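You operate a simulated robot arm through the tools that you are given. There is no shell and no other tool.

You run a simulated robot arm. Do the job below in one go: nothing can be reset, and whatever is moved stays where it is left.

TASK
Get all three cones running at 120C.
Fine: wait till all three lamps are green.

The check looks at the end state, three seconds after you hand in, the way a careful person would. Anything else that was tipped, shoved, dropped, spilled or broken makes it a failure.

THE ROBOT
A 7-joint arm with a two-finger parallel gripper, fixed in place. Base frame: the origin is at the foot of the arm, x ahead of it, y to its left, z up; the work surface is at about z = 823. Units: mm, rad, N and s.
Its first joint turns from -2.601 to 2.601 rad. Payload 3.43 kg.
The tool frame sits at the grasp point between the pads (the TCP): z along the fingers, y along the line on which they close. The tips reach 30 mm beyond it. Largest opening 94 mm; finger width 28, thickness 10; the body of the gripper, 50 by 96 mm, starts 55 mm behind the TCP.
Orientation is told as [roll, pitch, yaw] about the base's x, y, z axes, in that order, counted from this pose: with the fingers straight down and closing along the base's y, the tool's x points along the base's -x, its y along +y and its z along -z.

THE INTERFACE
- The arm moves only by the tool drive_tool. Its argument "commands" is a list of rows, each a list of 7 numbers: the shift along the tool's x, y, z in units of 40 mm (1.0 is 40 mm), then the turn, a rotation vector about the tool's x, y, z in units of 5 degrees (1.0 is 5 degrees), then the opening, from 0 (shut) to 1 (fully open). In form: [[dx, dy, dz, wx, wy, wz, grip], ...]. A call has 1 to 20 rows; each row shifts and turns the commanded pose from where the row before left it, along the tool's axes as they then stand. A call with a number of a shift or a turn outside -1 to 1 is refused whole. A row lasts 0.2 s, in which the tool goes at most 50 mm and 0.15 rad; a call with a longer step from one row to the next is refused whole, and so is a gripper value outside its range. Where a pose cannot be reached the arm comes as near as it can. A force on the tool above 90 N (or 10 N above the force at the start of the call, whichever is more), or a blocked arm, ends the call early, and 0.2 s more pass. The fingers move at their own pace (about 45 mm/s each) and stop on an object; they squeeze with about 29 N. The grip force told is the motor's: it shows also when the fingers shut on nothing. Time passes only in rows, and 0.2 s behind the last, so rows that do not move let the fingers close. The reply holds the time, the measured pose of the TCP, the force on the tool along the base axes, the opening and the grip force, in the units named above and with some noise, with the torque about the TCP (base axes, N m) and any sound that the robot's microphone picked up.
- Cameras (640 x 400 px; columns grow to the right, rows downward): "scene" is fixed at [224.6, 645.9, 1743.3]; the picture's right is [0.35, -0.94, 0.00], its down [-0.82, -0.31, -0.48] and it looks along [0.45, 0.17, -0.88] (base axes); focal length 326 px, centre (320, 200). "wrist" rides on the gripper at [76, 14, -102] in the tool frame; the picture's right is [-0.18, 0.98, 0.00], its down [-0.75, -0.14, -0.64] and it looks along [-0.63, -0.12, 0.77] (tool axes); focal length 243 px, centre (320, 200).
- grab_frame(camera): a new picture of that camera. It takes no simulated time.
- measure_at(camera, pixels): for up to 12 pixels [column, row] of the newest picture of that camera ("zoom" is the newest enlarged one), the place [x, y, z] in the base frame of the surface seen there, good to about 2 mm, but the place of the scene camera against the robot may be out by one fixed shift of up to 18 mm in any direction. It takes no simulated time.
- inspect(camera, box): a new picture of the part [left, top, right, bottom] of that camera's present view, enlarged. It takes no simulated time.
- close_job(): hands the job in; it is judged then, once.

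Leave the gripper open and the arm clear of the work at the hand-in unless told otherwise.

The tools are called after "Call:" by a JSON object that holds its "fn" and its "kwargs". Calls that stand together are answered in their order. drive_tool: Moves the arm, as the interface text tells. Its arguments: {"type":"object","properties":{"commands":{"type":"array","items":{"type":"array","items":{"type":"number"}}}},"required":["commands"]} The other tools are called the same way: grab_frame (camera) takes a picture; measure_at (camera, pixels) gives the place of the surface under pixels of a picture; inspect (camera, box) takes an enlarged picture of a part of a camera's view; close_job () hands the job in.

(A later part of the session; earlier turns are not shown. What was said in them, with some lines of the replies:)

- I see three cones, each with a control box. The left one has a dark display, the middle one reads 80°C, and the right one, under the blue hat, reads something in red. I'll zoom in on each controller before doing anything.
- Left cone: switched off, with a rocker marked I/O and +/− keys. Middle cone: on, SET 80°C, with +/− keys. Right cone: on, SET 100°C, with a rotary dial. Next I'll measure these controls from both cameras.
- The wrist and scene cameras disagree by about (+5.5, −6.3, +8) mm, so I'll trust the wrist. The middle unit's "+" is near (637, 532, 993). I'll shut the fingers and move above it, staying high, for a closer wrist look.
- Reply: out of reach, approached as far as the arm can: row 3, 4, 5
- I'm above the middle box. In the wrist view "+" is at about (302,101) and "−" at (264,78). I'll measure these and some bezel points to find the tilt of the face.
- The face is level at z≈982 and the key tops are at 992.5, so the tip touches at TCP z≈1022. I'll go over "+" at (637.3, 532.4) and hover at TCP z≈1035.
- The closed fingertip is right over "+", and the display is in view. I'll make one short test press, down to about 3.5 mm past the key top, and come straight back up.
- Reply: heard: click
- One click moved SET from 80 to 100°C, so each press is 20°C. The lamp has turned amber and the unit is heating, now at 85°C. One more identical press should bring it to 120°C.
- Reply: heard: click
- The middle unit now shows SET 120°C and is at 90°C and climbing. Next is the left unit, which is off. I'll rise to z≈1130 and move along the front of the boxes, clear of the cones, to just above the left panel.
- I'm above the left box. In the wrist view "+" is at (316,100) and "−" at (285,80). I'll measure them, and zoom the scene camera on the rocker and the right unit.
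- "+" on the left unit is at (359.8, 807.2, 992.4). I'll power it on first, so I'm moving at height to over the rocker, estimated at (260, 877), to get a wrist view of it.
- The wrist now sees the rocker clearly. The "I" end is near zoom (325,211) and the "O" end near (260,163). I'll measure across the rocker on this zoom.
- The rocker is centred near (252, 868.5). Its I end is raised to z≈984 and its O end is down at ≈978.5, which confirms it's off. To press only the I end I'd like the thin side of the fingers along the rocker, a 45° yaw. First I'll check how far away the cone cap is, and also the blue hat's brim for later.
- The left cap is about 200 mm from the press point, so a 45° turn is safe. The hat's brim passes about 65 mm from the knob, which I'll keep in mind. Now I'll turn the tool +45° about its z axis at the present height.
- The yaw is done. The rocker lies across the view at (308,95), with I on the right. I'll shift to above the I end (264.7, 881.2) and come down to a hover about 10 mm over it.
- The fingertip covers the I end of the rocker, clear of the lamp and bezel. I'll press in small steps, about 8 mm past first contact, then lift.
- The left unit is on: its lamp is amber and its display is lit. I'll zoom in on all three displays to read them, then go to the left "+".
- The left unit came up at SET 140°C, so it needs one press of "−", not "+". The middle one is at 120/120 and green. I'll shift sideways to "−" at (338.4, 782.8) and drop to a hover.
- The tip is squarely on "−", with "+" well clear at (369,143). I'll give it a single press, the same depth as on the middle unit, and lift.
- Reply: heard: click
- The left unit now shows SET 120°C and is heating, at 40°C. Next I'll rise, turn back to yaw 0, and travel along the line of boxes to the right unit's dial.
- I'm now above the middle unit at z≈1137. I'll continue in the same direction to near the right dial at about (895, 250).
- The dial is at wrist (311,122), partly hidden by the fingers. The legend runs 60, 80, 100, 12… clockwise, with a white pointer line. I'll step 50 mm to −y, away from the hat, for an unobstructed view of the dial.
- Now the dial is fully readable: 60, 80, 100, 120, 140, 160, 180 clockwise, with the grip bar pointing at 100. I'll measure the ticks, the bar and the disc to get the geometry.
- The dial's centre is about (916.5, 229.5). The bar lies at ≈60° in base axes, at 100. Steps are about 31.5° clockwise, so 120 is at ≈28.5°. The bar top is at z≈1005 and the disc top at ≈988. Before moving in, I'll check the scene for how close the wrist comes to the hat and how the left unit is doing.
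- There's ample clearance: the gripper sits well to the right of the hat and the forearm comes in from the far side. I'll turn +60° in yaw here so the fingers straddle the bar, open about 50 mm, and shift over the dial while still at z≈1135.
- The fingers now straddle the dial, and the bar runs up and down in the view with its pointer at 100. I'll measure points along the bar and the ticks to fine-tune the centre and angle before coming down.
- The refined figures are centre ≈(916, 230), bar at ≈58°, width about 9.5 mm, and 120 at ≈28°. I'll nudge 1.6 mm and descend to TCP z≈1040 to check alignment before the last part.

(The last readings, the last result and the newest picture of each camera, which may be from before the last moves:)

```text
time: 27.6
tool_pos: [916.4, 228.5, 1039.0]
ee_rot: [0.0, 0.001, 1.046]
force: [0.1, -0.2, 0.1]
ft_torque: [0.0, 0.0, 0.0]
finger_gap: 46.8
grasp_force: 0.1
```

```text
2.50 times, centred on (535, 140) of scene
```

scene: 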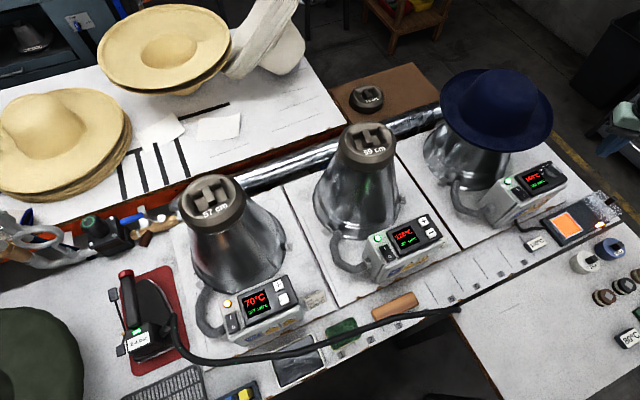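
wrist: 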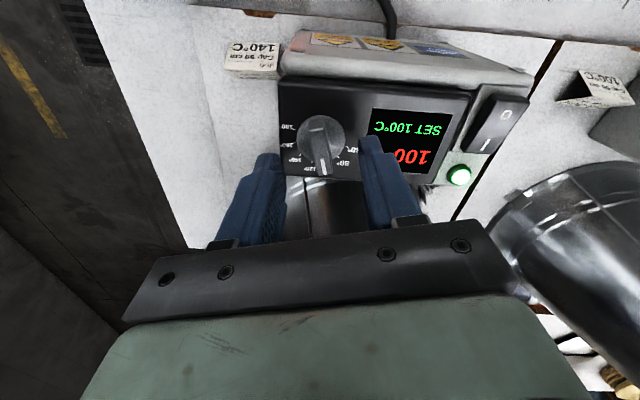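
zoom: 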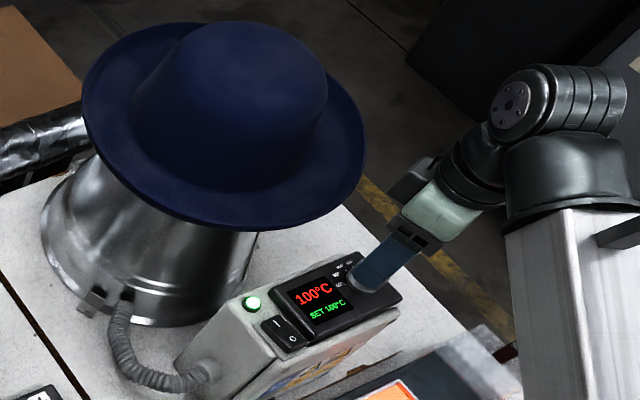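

The bar is centred between the fingers, which are at columns 268 and 370 with the bar at 322, and the hat is clear. I'll lower 17 mm so the tips sit about 3 mm above the disc, then close on the bar.

Call:
{"fn": "drive_tool", "kwargs": {"commands": [[0, 0, 0.22, 0, 0, 0, 0.5], [0, 0, 0.2, 0, 0, 0, 0.5], [0, 0, 0, 0, 0, 0, 0.3], [0, 0, 0, 0, 0, 0, 0.15], [0, 0, 0, 0, 0, 0, 0.05], [0, 0, 0, 0, 0, 0, 0], [0, 0, 0, 0, 0, 0, 0]]}}

Call:
{"fn": "grab_frame", "kwargs": {"camera": "wrist"}}

```text
time: 29.2
tool_pos: [916.3, 229.6, 1024.2]
ee_rot: [-0.001, 0.0, 1.048]
force: [-0.7, 0.6, -2.4]
ft_torque: [0.2, -0.13, 0.0]
finger_gap: 10.9
grasp_force: 43.9
```

```text
taken
```

wrist: 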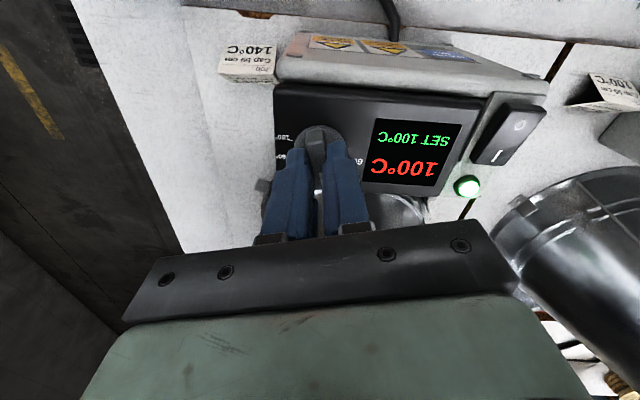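

The bar is gripped with a gap of 10.9 mm. Now I'll turn clockwise (+tool z) 30° in 5° rows, then look at the display.

Call:
{"fn": "drive_tool", "kwargs": {"commands": [[0, 0, 0, 0, 0, 1, 0], [0, 0, 0, 0, 0, 1, 0], [0, 0, 0, 0, 0, 1, 0], [0, 0, 0, 0, 0, 1, 0], [0, 0, 0, 0, 0, 1, 0], [0, 0, 0, 0, 0, 1, 0], [0, 0, 0, 0, 0, 0, 0]]}}

Call:
{"fn": "grab_frame", "kwargs": {"camera": "wrist"}}

Call:
{"fn": "inspect", "kwargs": {"camera": "scene", "box": [480, 140, 600, 220]}}

```text
time: 30.8
tool_pos: [917.3, 229.3, 1024.2]
ee_rot: [0.0, -0.003, 0.521]
force: [7.3, 0.8, 14.2]
ft_torque: [-0.53, 0.83, 0.0]
finger_gap: 10.6
grasp_force: 44.6
```

```text
taken
```

wrist: 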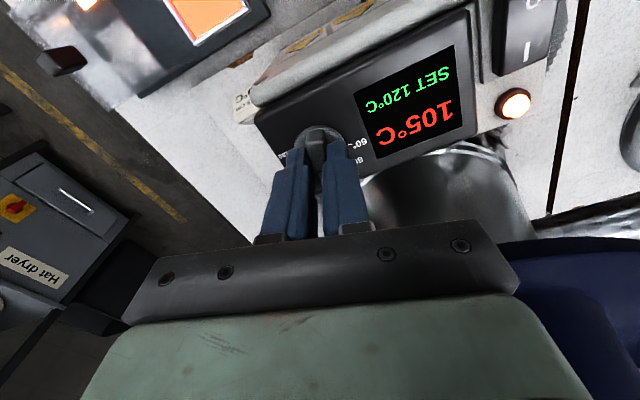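

```text
5.00 times, centred on (540, 180) of scene
```

zoom: 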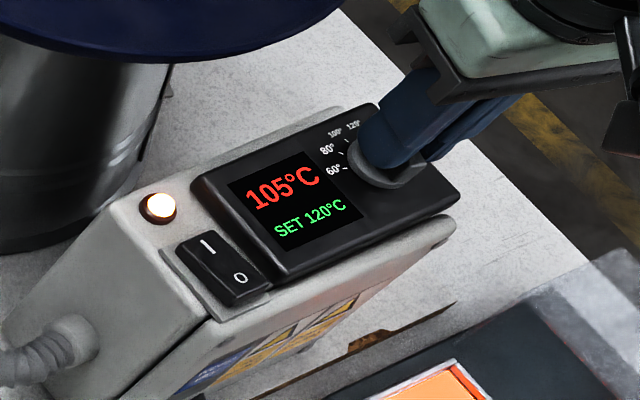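

The right unit now reads SET 120°C, is at 105°C and its lamp is amber. The dial is set, so I'll open the fingers gently and lift straight up.

Call:
{"fn": "drive_tool", "kwargs": {"commands": [[0, 0, 0, 0, 0, 0, 0.2], [0, 0, 0, 0, 0, 0, 0.35], [0, 0, 0, 0, 0, 0, 0.5], [0, 0, 0, 0, 0, 0, 0.5], [0, 0, -0.4, 0, 0, 0, 0.5], [0, 0, -0.7, 0, 0, 0, 0.5], [0, 0, -0.9, 0, 0, 0, 0.5], [0, 0, -0.9, 0, 0, 0, 0.5], [0, 0, 0, 0, 0, 0, 0.5]]}}

Call:
{"fn": "grab_frame", "kwargs": {"camera": "wrist"}}

Call:
{"fn": "grab_frame", "kwargs": {"camera": "scene"}}

Call:
{"fn": "inspect", "kwargs": {"camera": "wrist", "box": [240, 40, 400, 150]}}

```text
time: 32.8
tool_pos: [916.4, 229.3, 1138.1]
ee_rot: [0.001, 0.0, 0.524]
force: [0.6, 0.1, 0.4]
ft_torque: [-0.01, 0.02, 0.01]
finger_gap: 47.0
grasp_force: 0.0
```

```text
taken
```

wrist: 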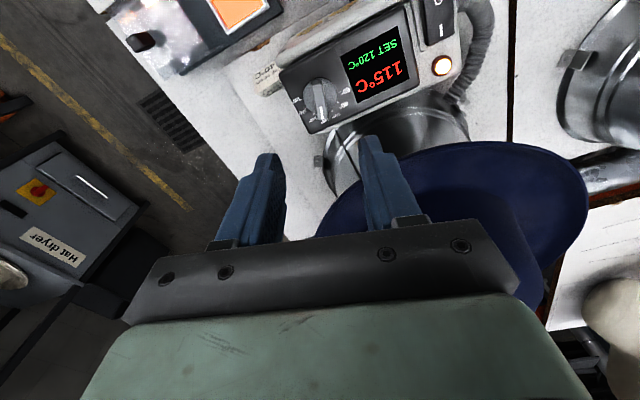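

```text
taken
```

scene: 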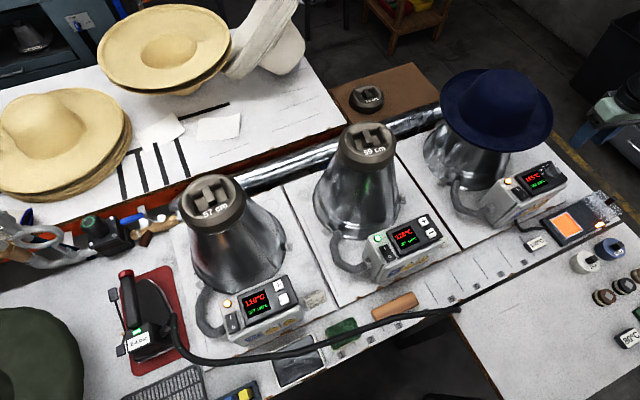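

```text
3.64 times, centred on (320, 95) of wrist
```

zoom: 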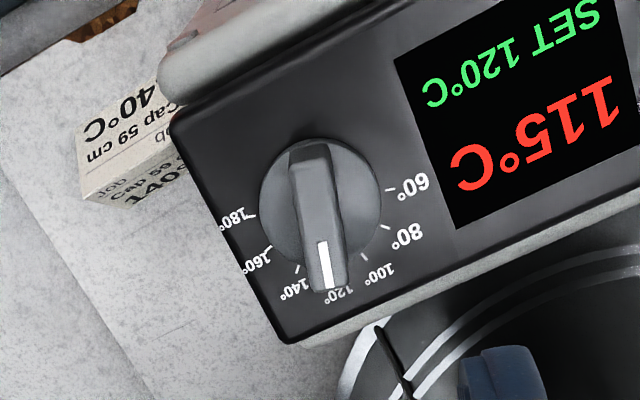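

The pointer now sits on 120. I'll back the arm away from the hat and up, open the gripper, and wait for the remaining lamps.

Call:
{"fn": "drive_tool", "kwargs": {"commands": [[0.76, -0.33, -0.4, 0, 0, 0, 0.5], [0.76, -0.33, -0.4, 0, 0, 0, 0.5], [0.76, -0.33, -0.4, 0, 0, 0, 1], [0, 0, 0, 0, 0, 0, 1], [0, 0, 0, 0, 0, 0, 1], [0, 0, 0, 0, 0, 0, 1], [0, 0, 0, 0, 0, 0, 1], [0, 0, 0, 0, 0, 0, 1], [0, 0, 0, 0, 0, 0, 1], [0, 0, 0, 0, 0, 0, 1], [0, 0, 0, 0, 0, 0, 1], [0, 0, 0, 0, 0, 0, 1], [0, 0, 0, 0, 0, 0, 1], [0, 0, 0, 0, 0, 0, 1], [0, 0, 0, 0, 0, 0, 1], [0, 0, 0, 0, 0, 0, 1], [0, 0, 0, 0, 0, 0, 1], [0, 0, 0, 0, 0, 0, 1]]}}

Call:
{"fn": "grab_frame", "kwargs": {"camera": "scene"}}

Call:
{"fn": "inspect", "kwargs": {"camera": "scene", "box": [200, 270, 320, 350]}}

Call:
{"fn": "inspect", "kwargs": {"camera": "scene", "box": [340, 205, 460, 280]}}

Call:
{"fn": "inspect", "kwargs": {"camera": "scene", "box": [480, 140, 600, 220]}}

```text
time: 33.6
tool_pos: [863.2, 155.2, 1185.4]
ee_rot: [-0.005, -0.023, 0.513]
force: [13.0, 2.1, -21.1]
ft_torque: [0.1, -0.1, 0.08]
finger_gap: 84.3
grasp_force: 0.0
stopped in row 4: the force on the tool passed its limit at 111 N (the readings are from after the stop); the commanded pose is now the measured one
```

```text
taken
```

scene: 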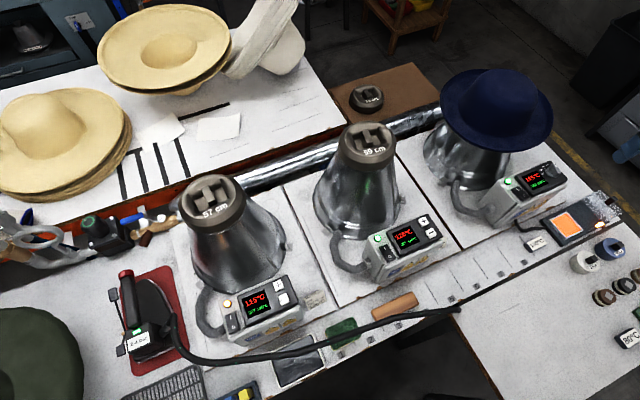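

```text
5.00 times, centred on (260, 310) of scene
```

zoom: 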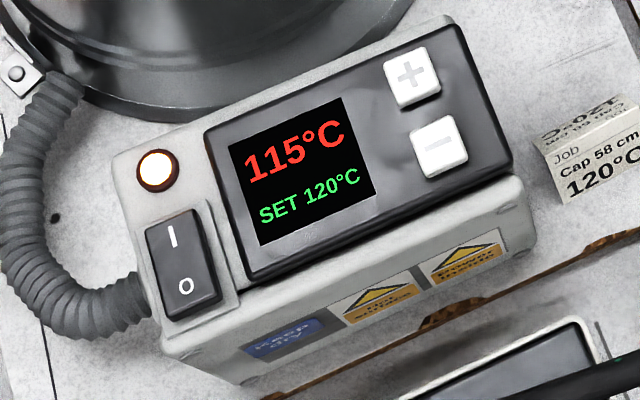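

```text
5.33 times, centred on (400, 242) of scene
```

zoom: 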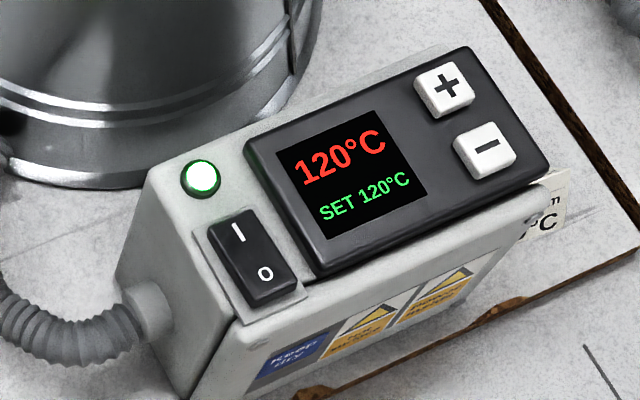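

```text
5.00 times, centred on (540, 180) of scene
```

zoom: 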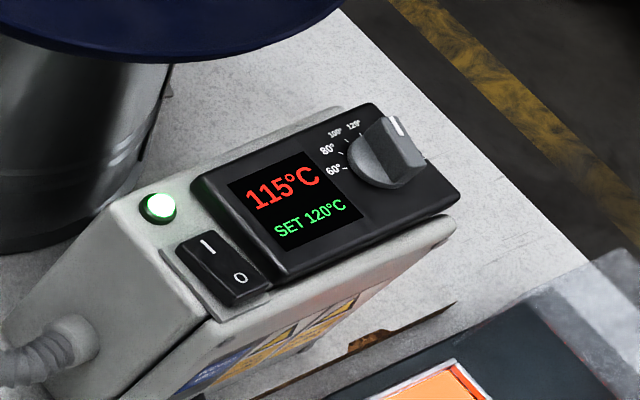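

The call stopped early on a force reading of 111 N, at (863, 155, 1185), where I expected free air. Before moving again I'll look with the wrist camera and at the right edge of the scene for anything in contact.

Call:
{"fn": "grab_frame", "kwargs": {"camera": "wrist"}}

Call:
{"fn": "inspect", "kwargs": {"camera": "scene", "box": [520, 80, 640, 240]}}

Call:
{"fn": "inspect", "kwargs": {"camera": "wrist", "box": [160, 0, 480, 260]}}

```text
taken
```

wrist: 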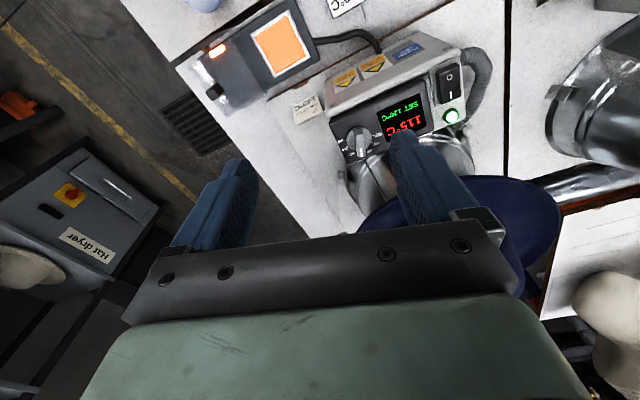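

```text
2.50 times, centred on (580, 160) of scene
```

zoom: 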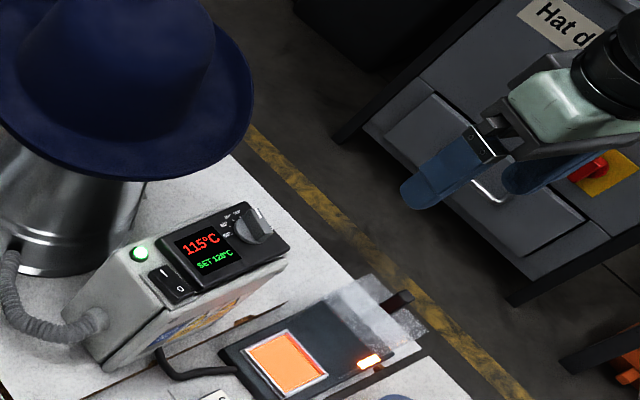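

```text
1.54 times, centred on (320, 130) of wrist
```

zoom: 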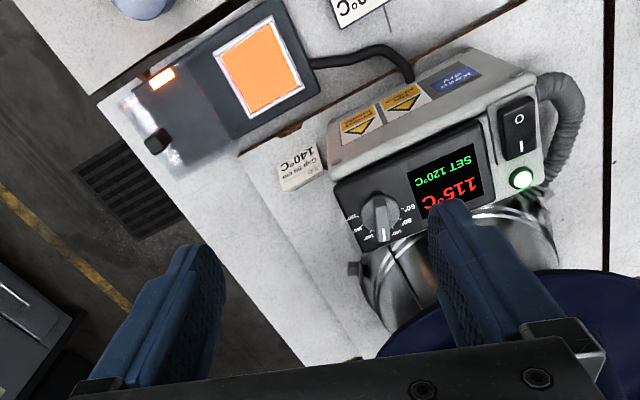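

Nothing is touching the gripper in either view. The stop may have been a jolt near a joint limit, as the arm had trouble at similar heights earlier. I'll hold still for one row and re-read the force.

Call:
{"fn": "drive_tool", "kwargs": {"commands": [[0, 0, 0, 0, 0, 0, 0.9], [0, 0, 0, 0, 0, 0, 0.9]]}}

```text
time: 34.2
tool_pos: [862.4, 155.0, 1184.9]
ee_rot: [-0.002, -0.021, 0.513]
force: [18.1, 1.3, -35.0]
ft_torque: [0.43, -0.77, 0.17]
finger_gap: 84.7
grasp_force: 0.1
```

A steady force of about (18, 1, −35) N remains, pushing the tool outward and down. That fits the hand's base-side camera bracket pressing against the forearm, since the pose is tucked in and high. I'll back out along the way I came, outward and down, in small steps.

Call:
{"fn": "drive_tool", "kwargs": {"commands": [[-0.2, 0.05, 0.2, 0, 0, 0, 0.9], [-0.2, 0.05, 0.2, 0, 0, 0, 0.9], [-0.2, 0.05, 0.2, 0, 0, 0, 0.9], [0, 0, 0, 0, 0, 0, 0.9]]}}

Call:
{"fn": "grab_frame", "kwargs": {"camera": "wrist"}}

Call:
{"fn": "grab_frame", "kwargs": {"camera": "scene"}}

```text
time: 35.2
tool_pos: [881.4, 171.8, 1161.7]
ee_rot: [-0.004, -0.019, 0.512]
force: [0.2, 1.1, 0.4]
ft_torque: [0.01, -0.01, -0.01]
finger_gap: 84.6
grasp_force: 0.0
```

```text
taken
```

wrist: 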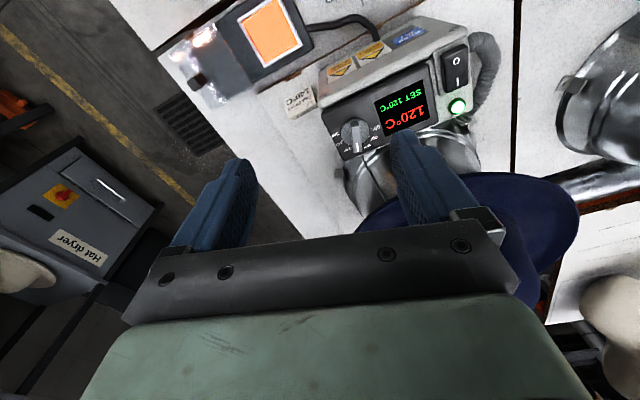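

```text
taken
```

scene: 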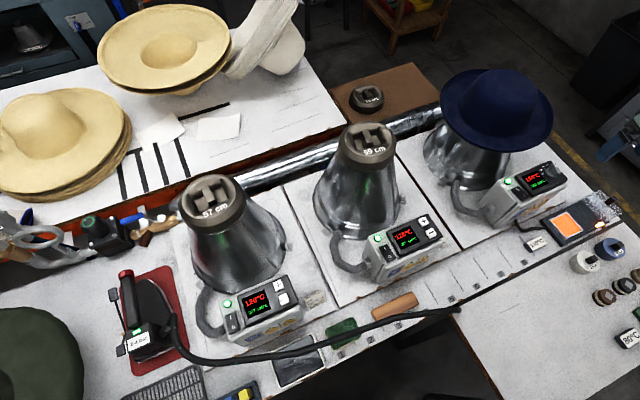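

The force is back to zero, so it was the arm against itself, and everything on the bench looks the same as before. All three lamps now appear green. I'll slide the tool a bit further from the right cone at the same reach and open fully.

Call:
{"fn": "drive_tool", "kwargs": {"commands": [[0.24, -0.8, 0, 0, 0, 0, 0.9], [0.24, -0.8, 0, 0, 0, 0, 0.9], [0, 0, 0, 0, 0, 0, 1], [0, 0, 0, 0, 0, 0, 1], [0, 0, 0, 0, 0, 0, 1], [0, 0, 0, 0, 0, 0, 1]]}}

Call:
{"fn": "inspect", "kwargs": {"camera": "scene", "box": [200, 270, 320, 350]}}

Call:
{"fn": "inspect", "kwargs": {"camera": "scene", "box": [340, 205, 460, 280]}}

Call:
{"fn": "inspect", "kwargs": {"camera": "scene", "box": [480, 140, 600, 220]}}

Call:
{"fn": "inspect", "kwargs": {"camera": "scene", "box": [540, 160, 640, 360]}}

Call:
{"fn": "grab_frame", "kwargs": {"camera": "wrist"}}

Call:
{"fn": "grab_frame", "kwargs": {"camera": "scene"}}

```text
time: 36.6
tool_pos: [892.8, 109.3, 1162.1]
ee_rot: [-0.003, -0.019, 0.514]
force: [1.0, 0.0, 0.4]
ft_torque: [-0.03, 0.0, 0.03]
finger_gap: 94.2
grasp_force: 0.2
```

```text
5.00 times, centred on (260, 310) of scene
```

zoom: 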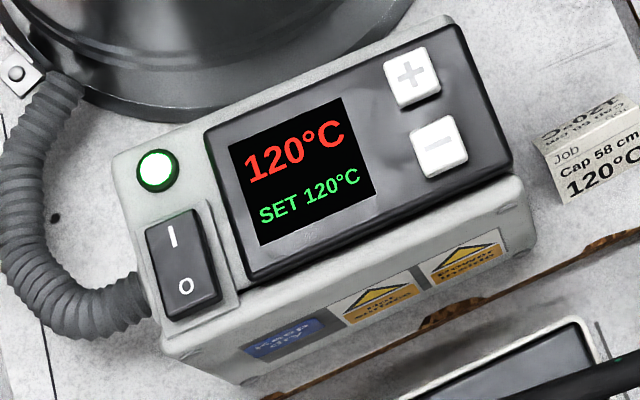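

```text
5.33 times, centred on (400, 242) of scene
```

zoom: 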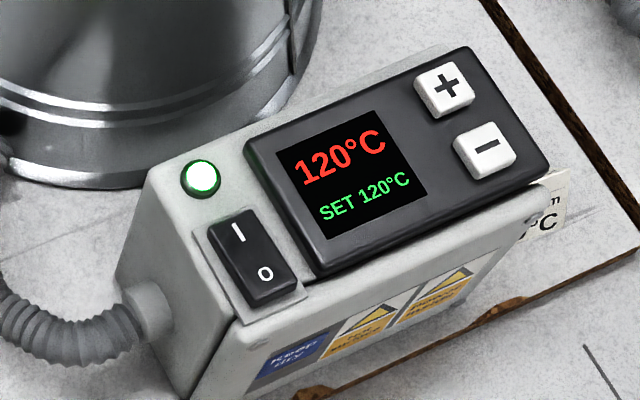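

```text
5.00 times, centred on (540, 180) of scene
```

zoom: 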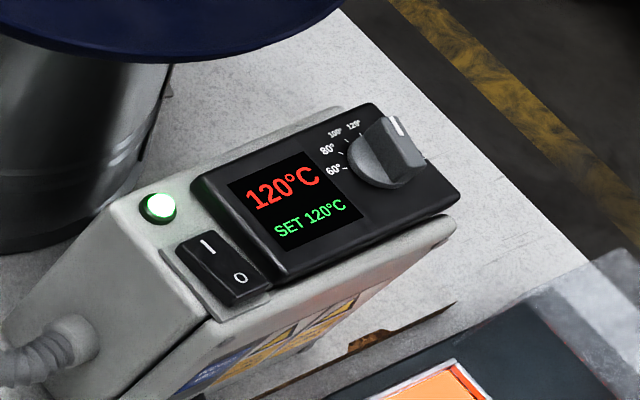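

```text
2.00 times, centred on (590, 260) of scene
```

zoom: 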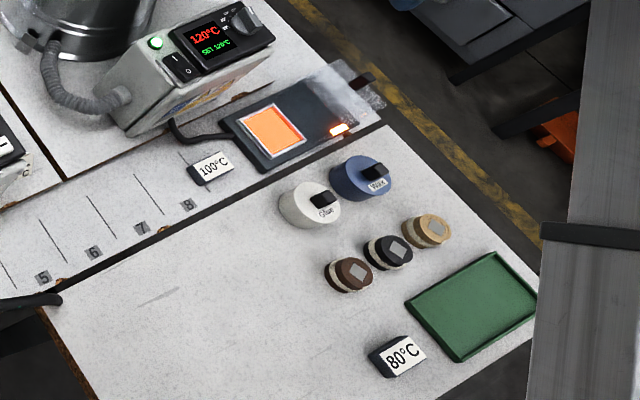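

```text
taken
```

wrist: 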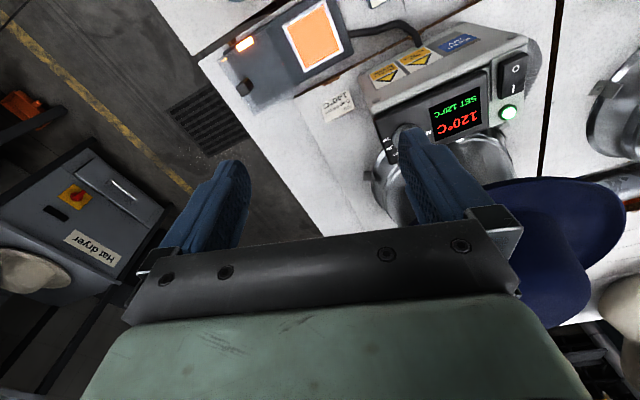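

```text
taken
```

scene: 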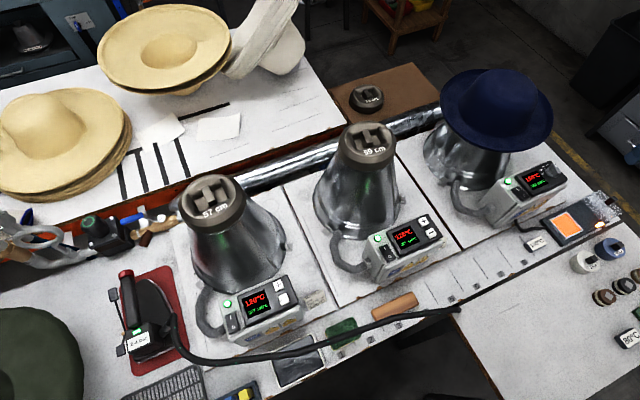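

All three units read 120°C, SET 120°C, with green lamps. The gripper is open, the arm is clear with about zero force on it, and nothing else on the bench has moved. I'm handing in.

Call:
{"fn": "close_job", "kwargs": {}}

```text
The job is handed in.
```

All three cones are running at 120°C, and I waited until all three lamps were green before handing in.

- **Left cone (57 cm):** it was off. I switched it on, it came up set to 140°C, and I pressed "−" once to bring it to 120°C.
- **Middle cone (59 cm):** it was set to 80°C. I pressed "+" twice to bring it to 120°C.
- **Right cone (under the blue hat):** it was set to 100°C. I turned its dial one mark clockwise to 120°C.

As I backed away from the right cone, the arm stopped on a 111 N force reading in what looked like empty air. It was most likely the hand's camera bracket pressing against the forearm. I moved it back out, and the force dropped to zero. In the camera views, nothing else on the bench was tipped or moved.

The job cards by the middle and right cones list other temperatures: 100°C and 140°C, as far as I could read them. I followed your 120°C for all three.
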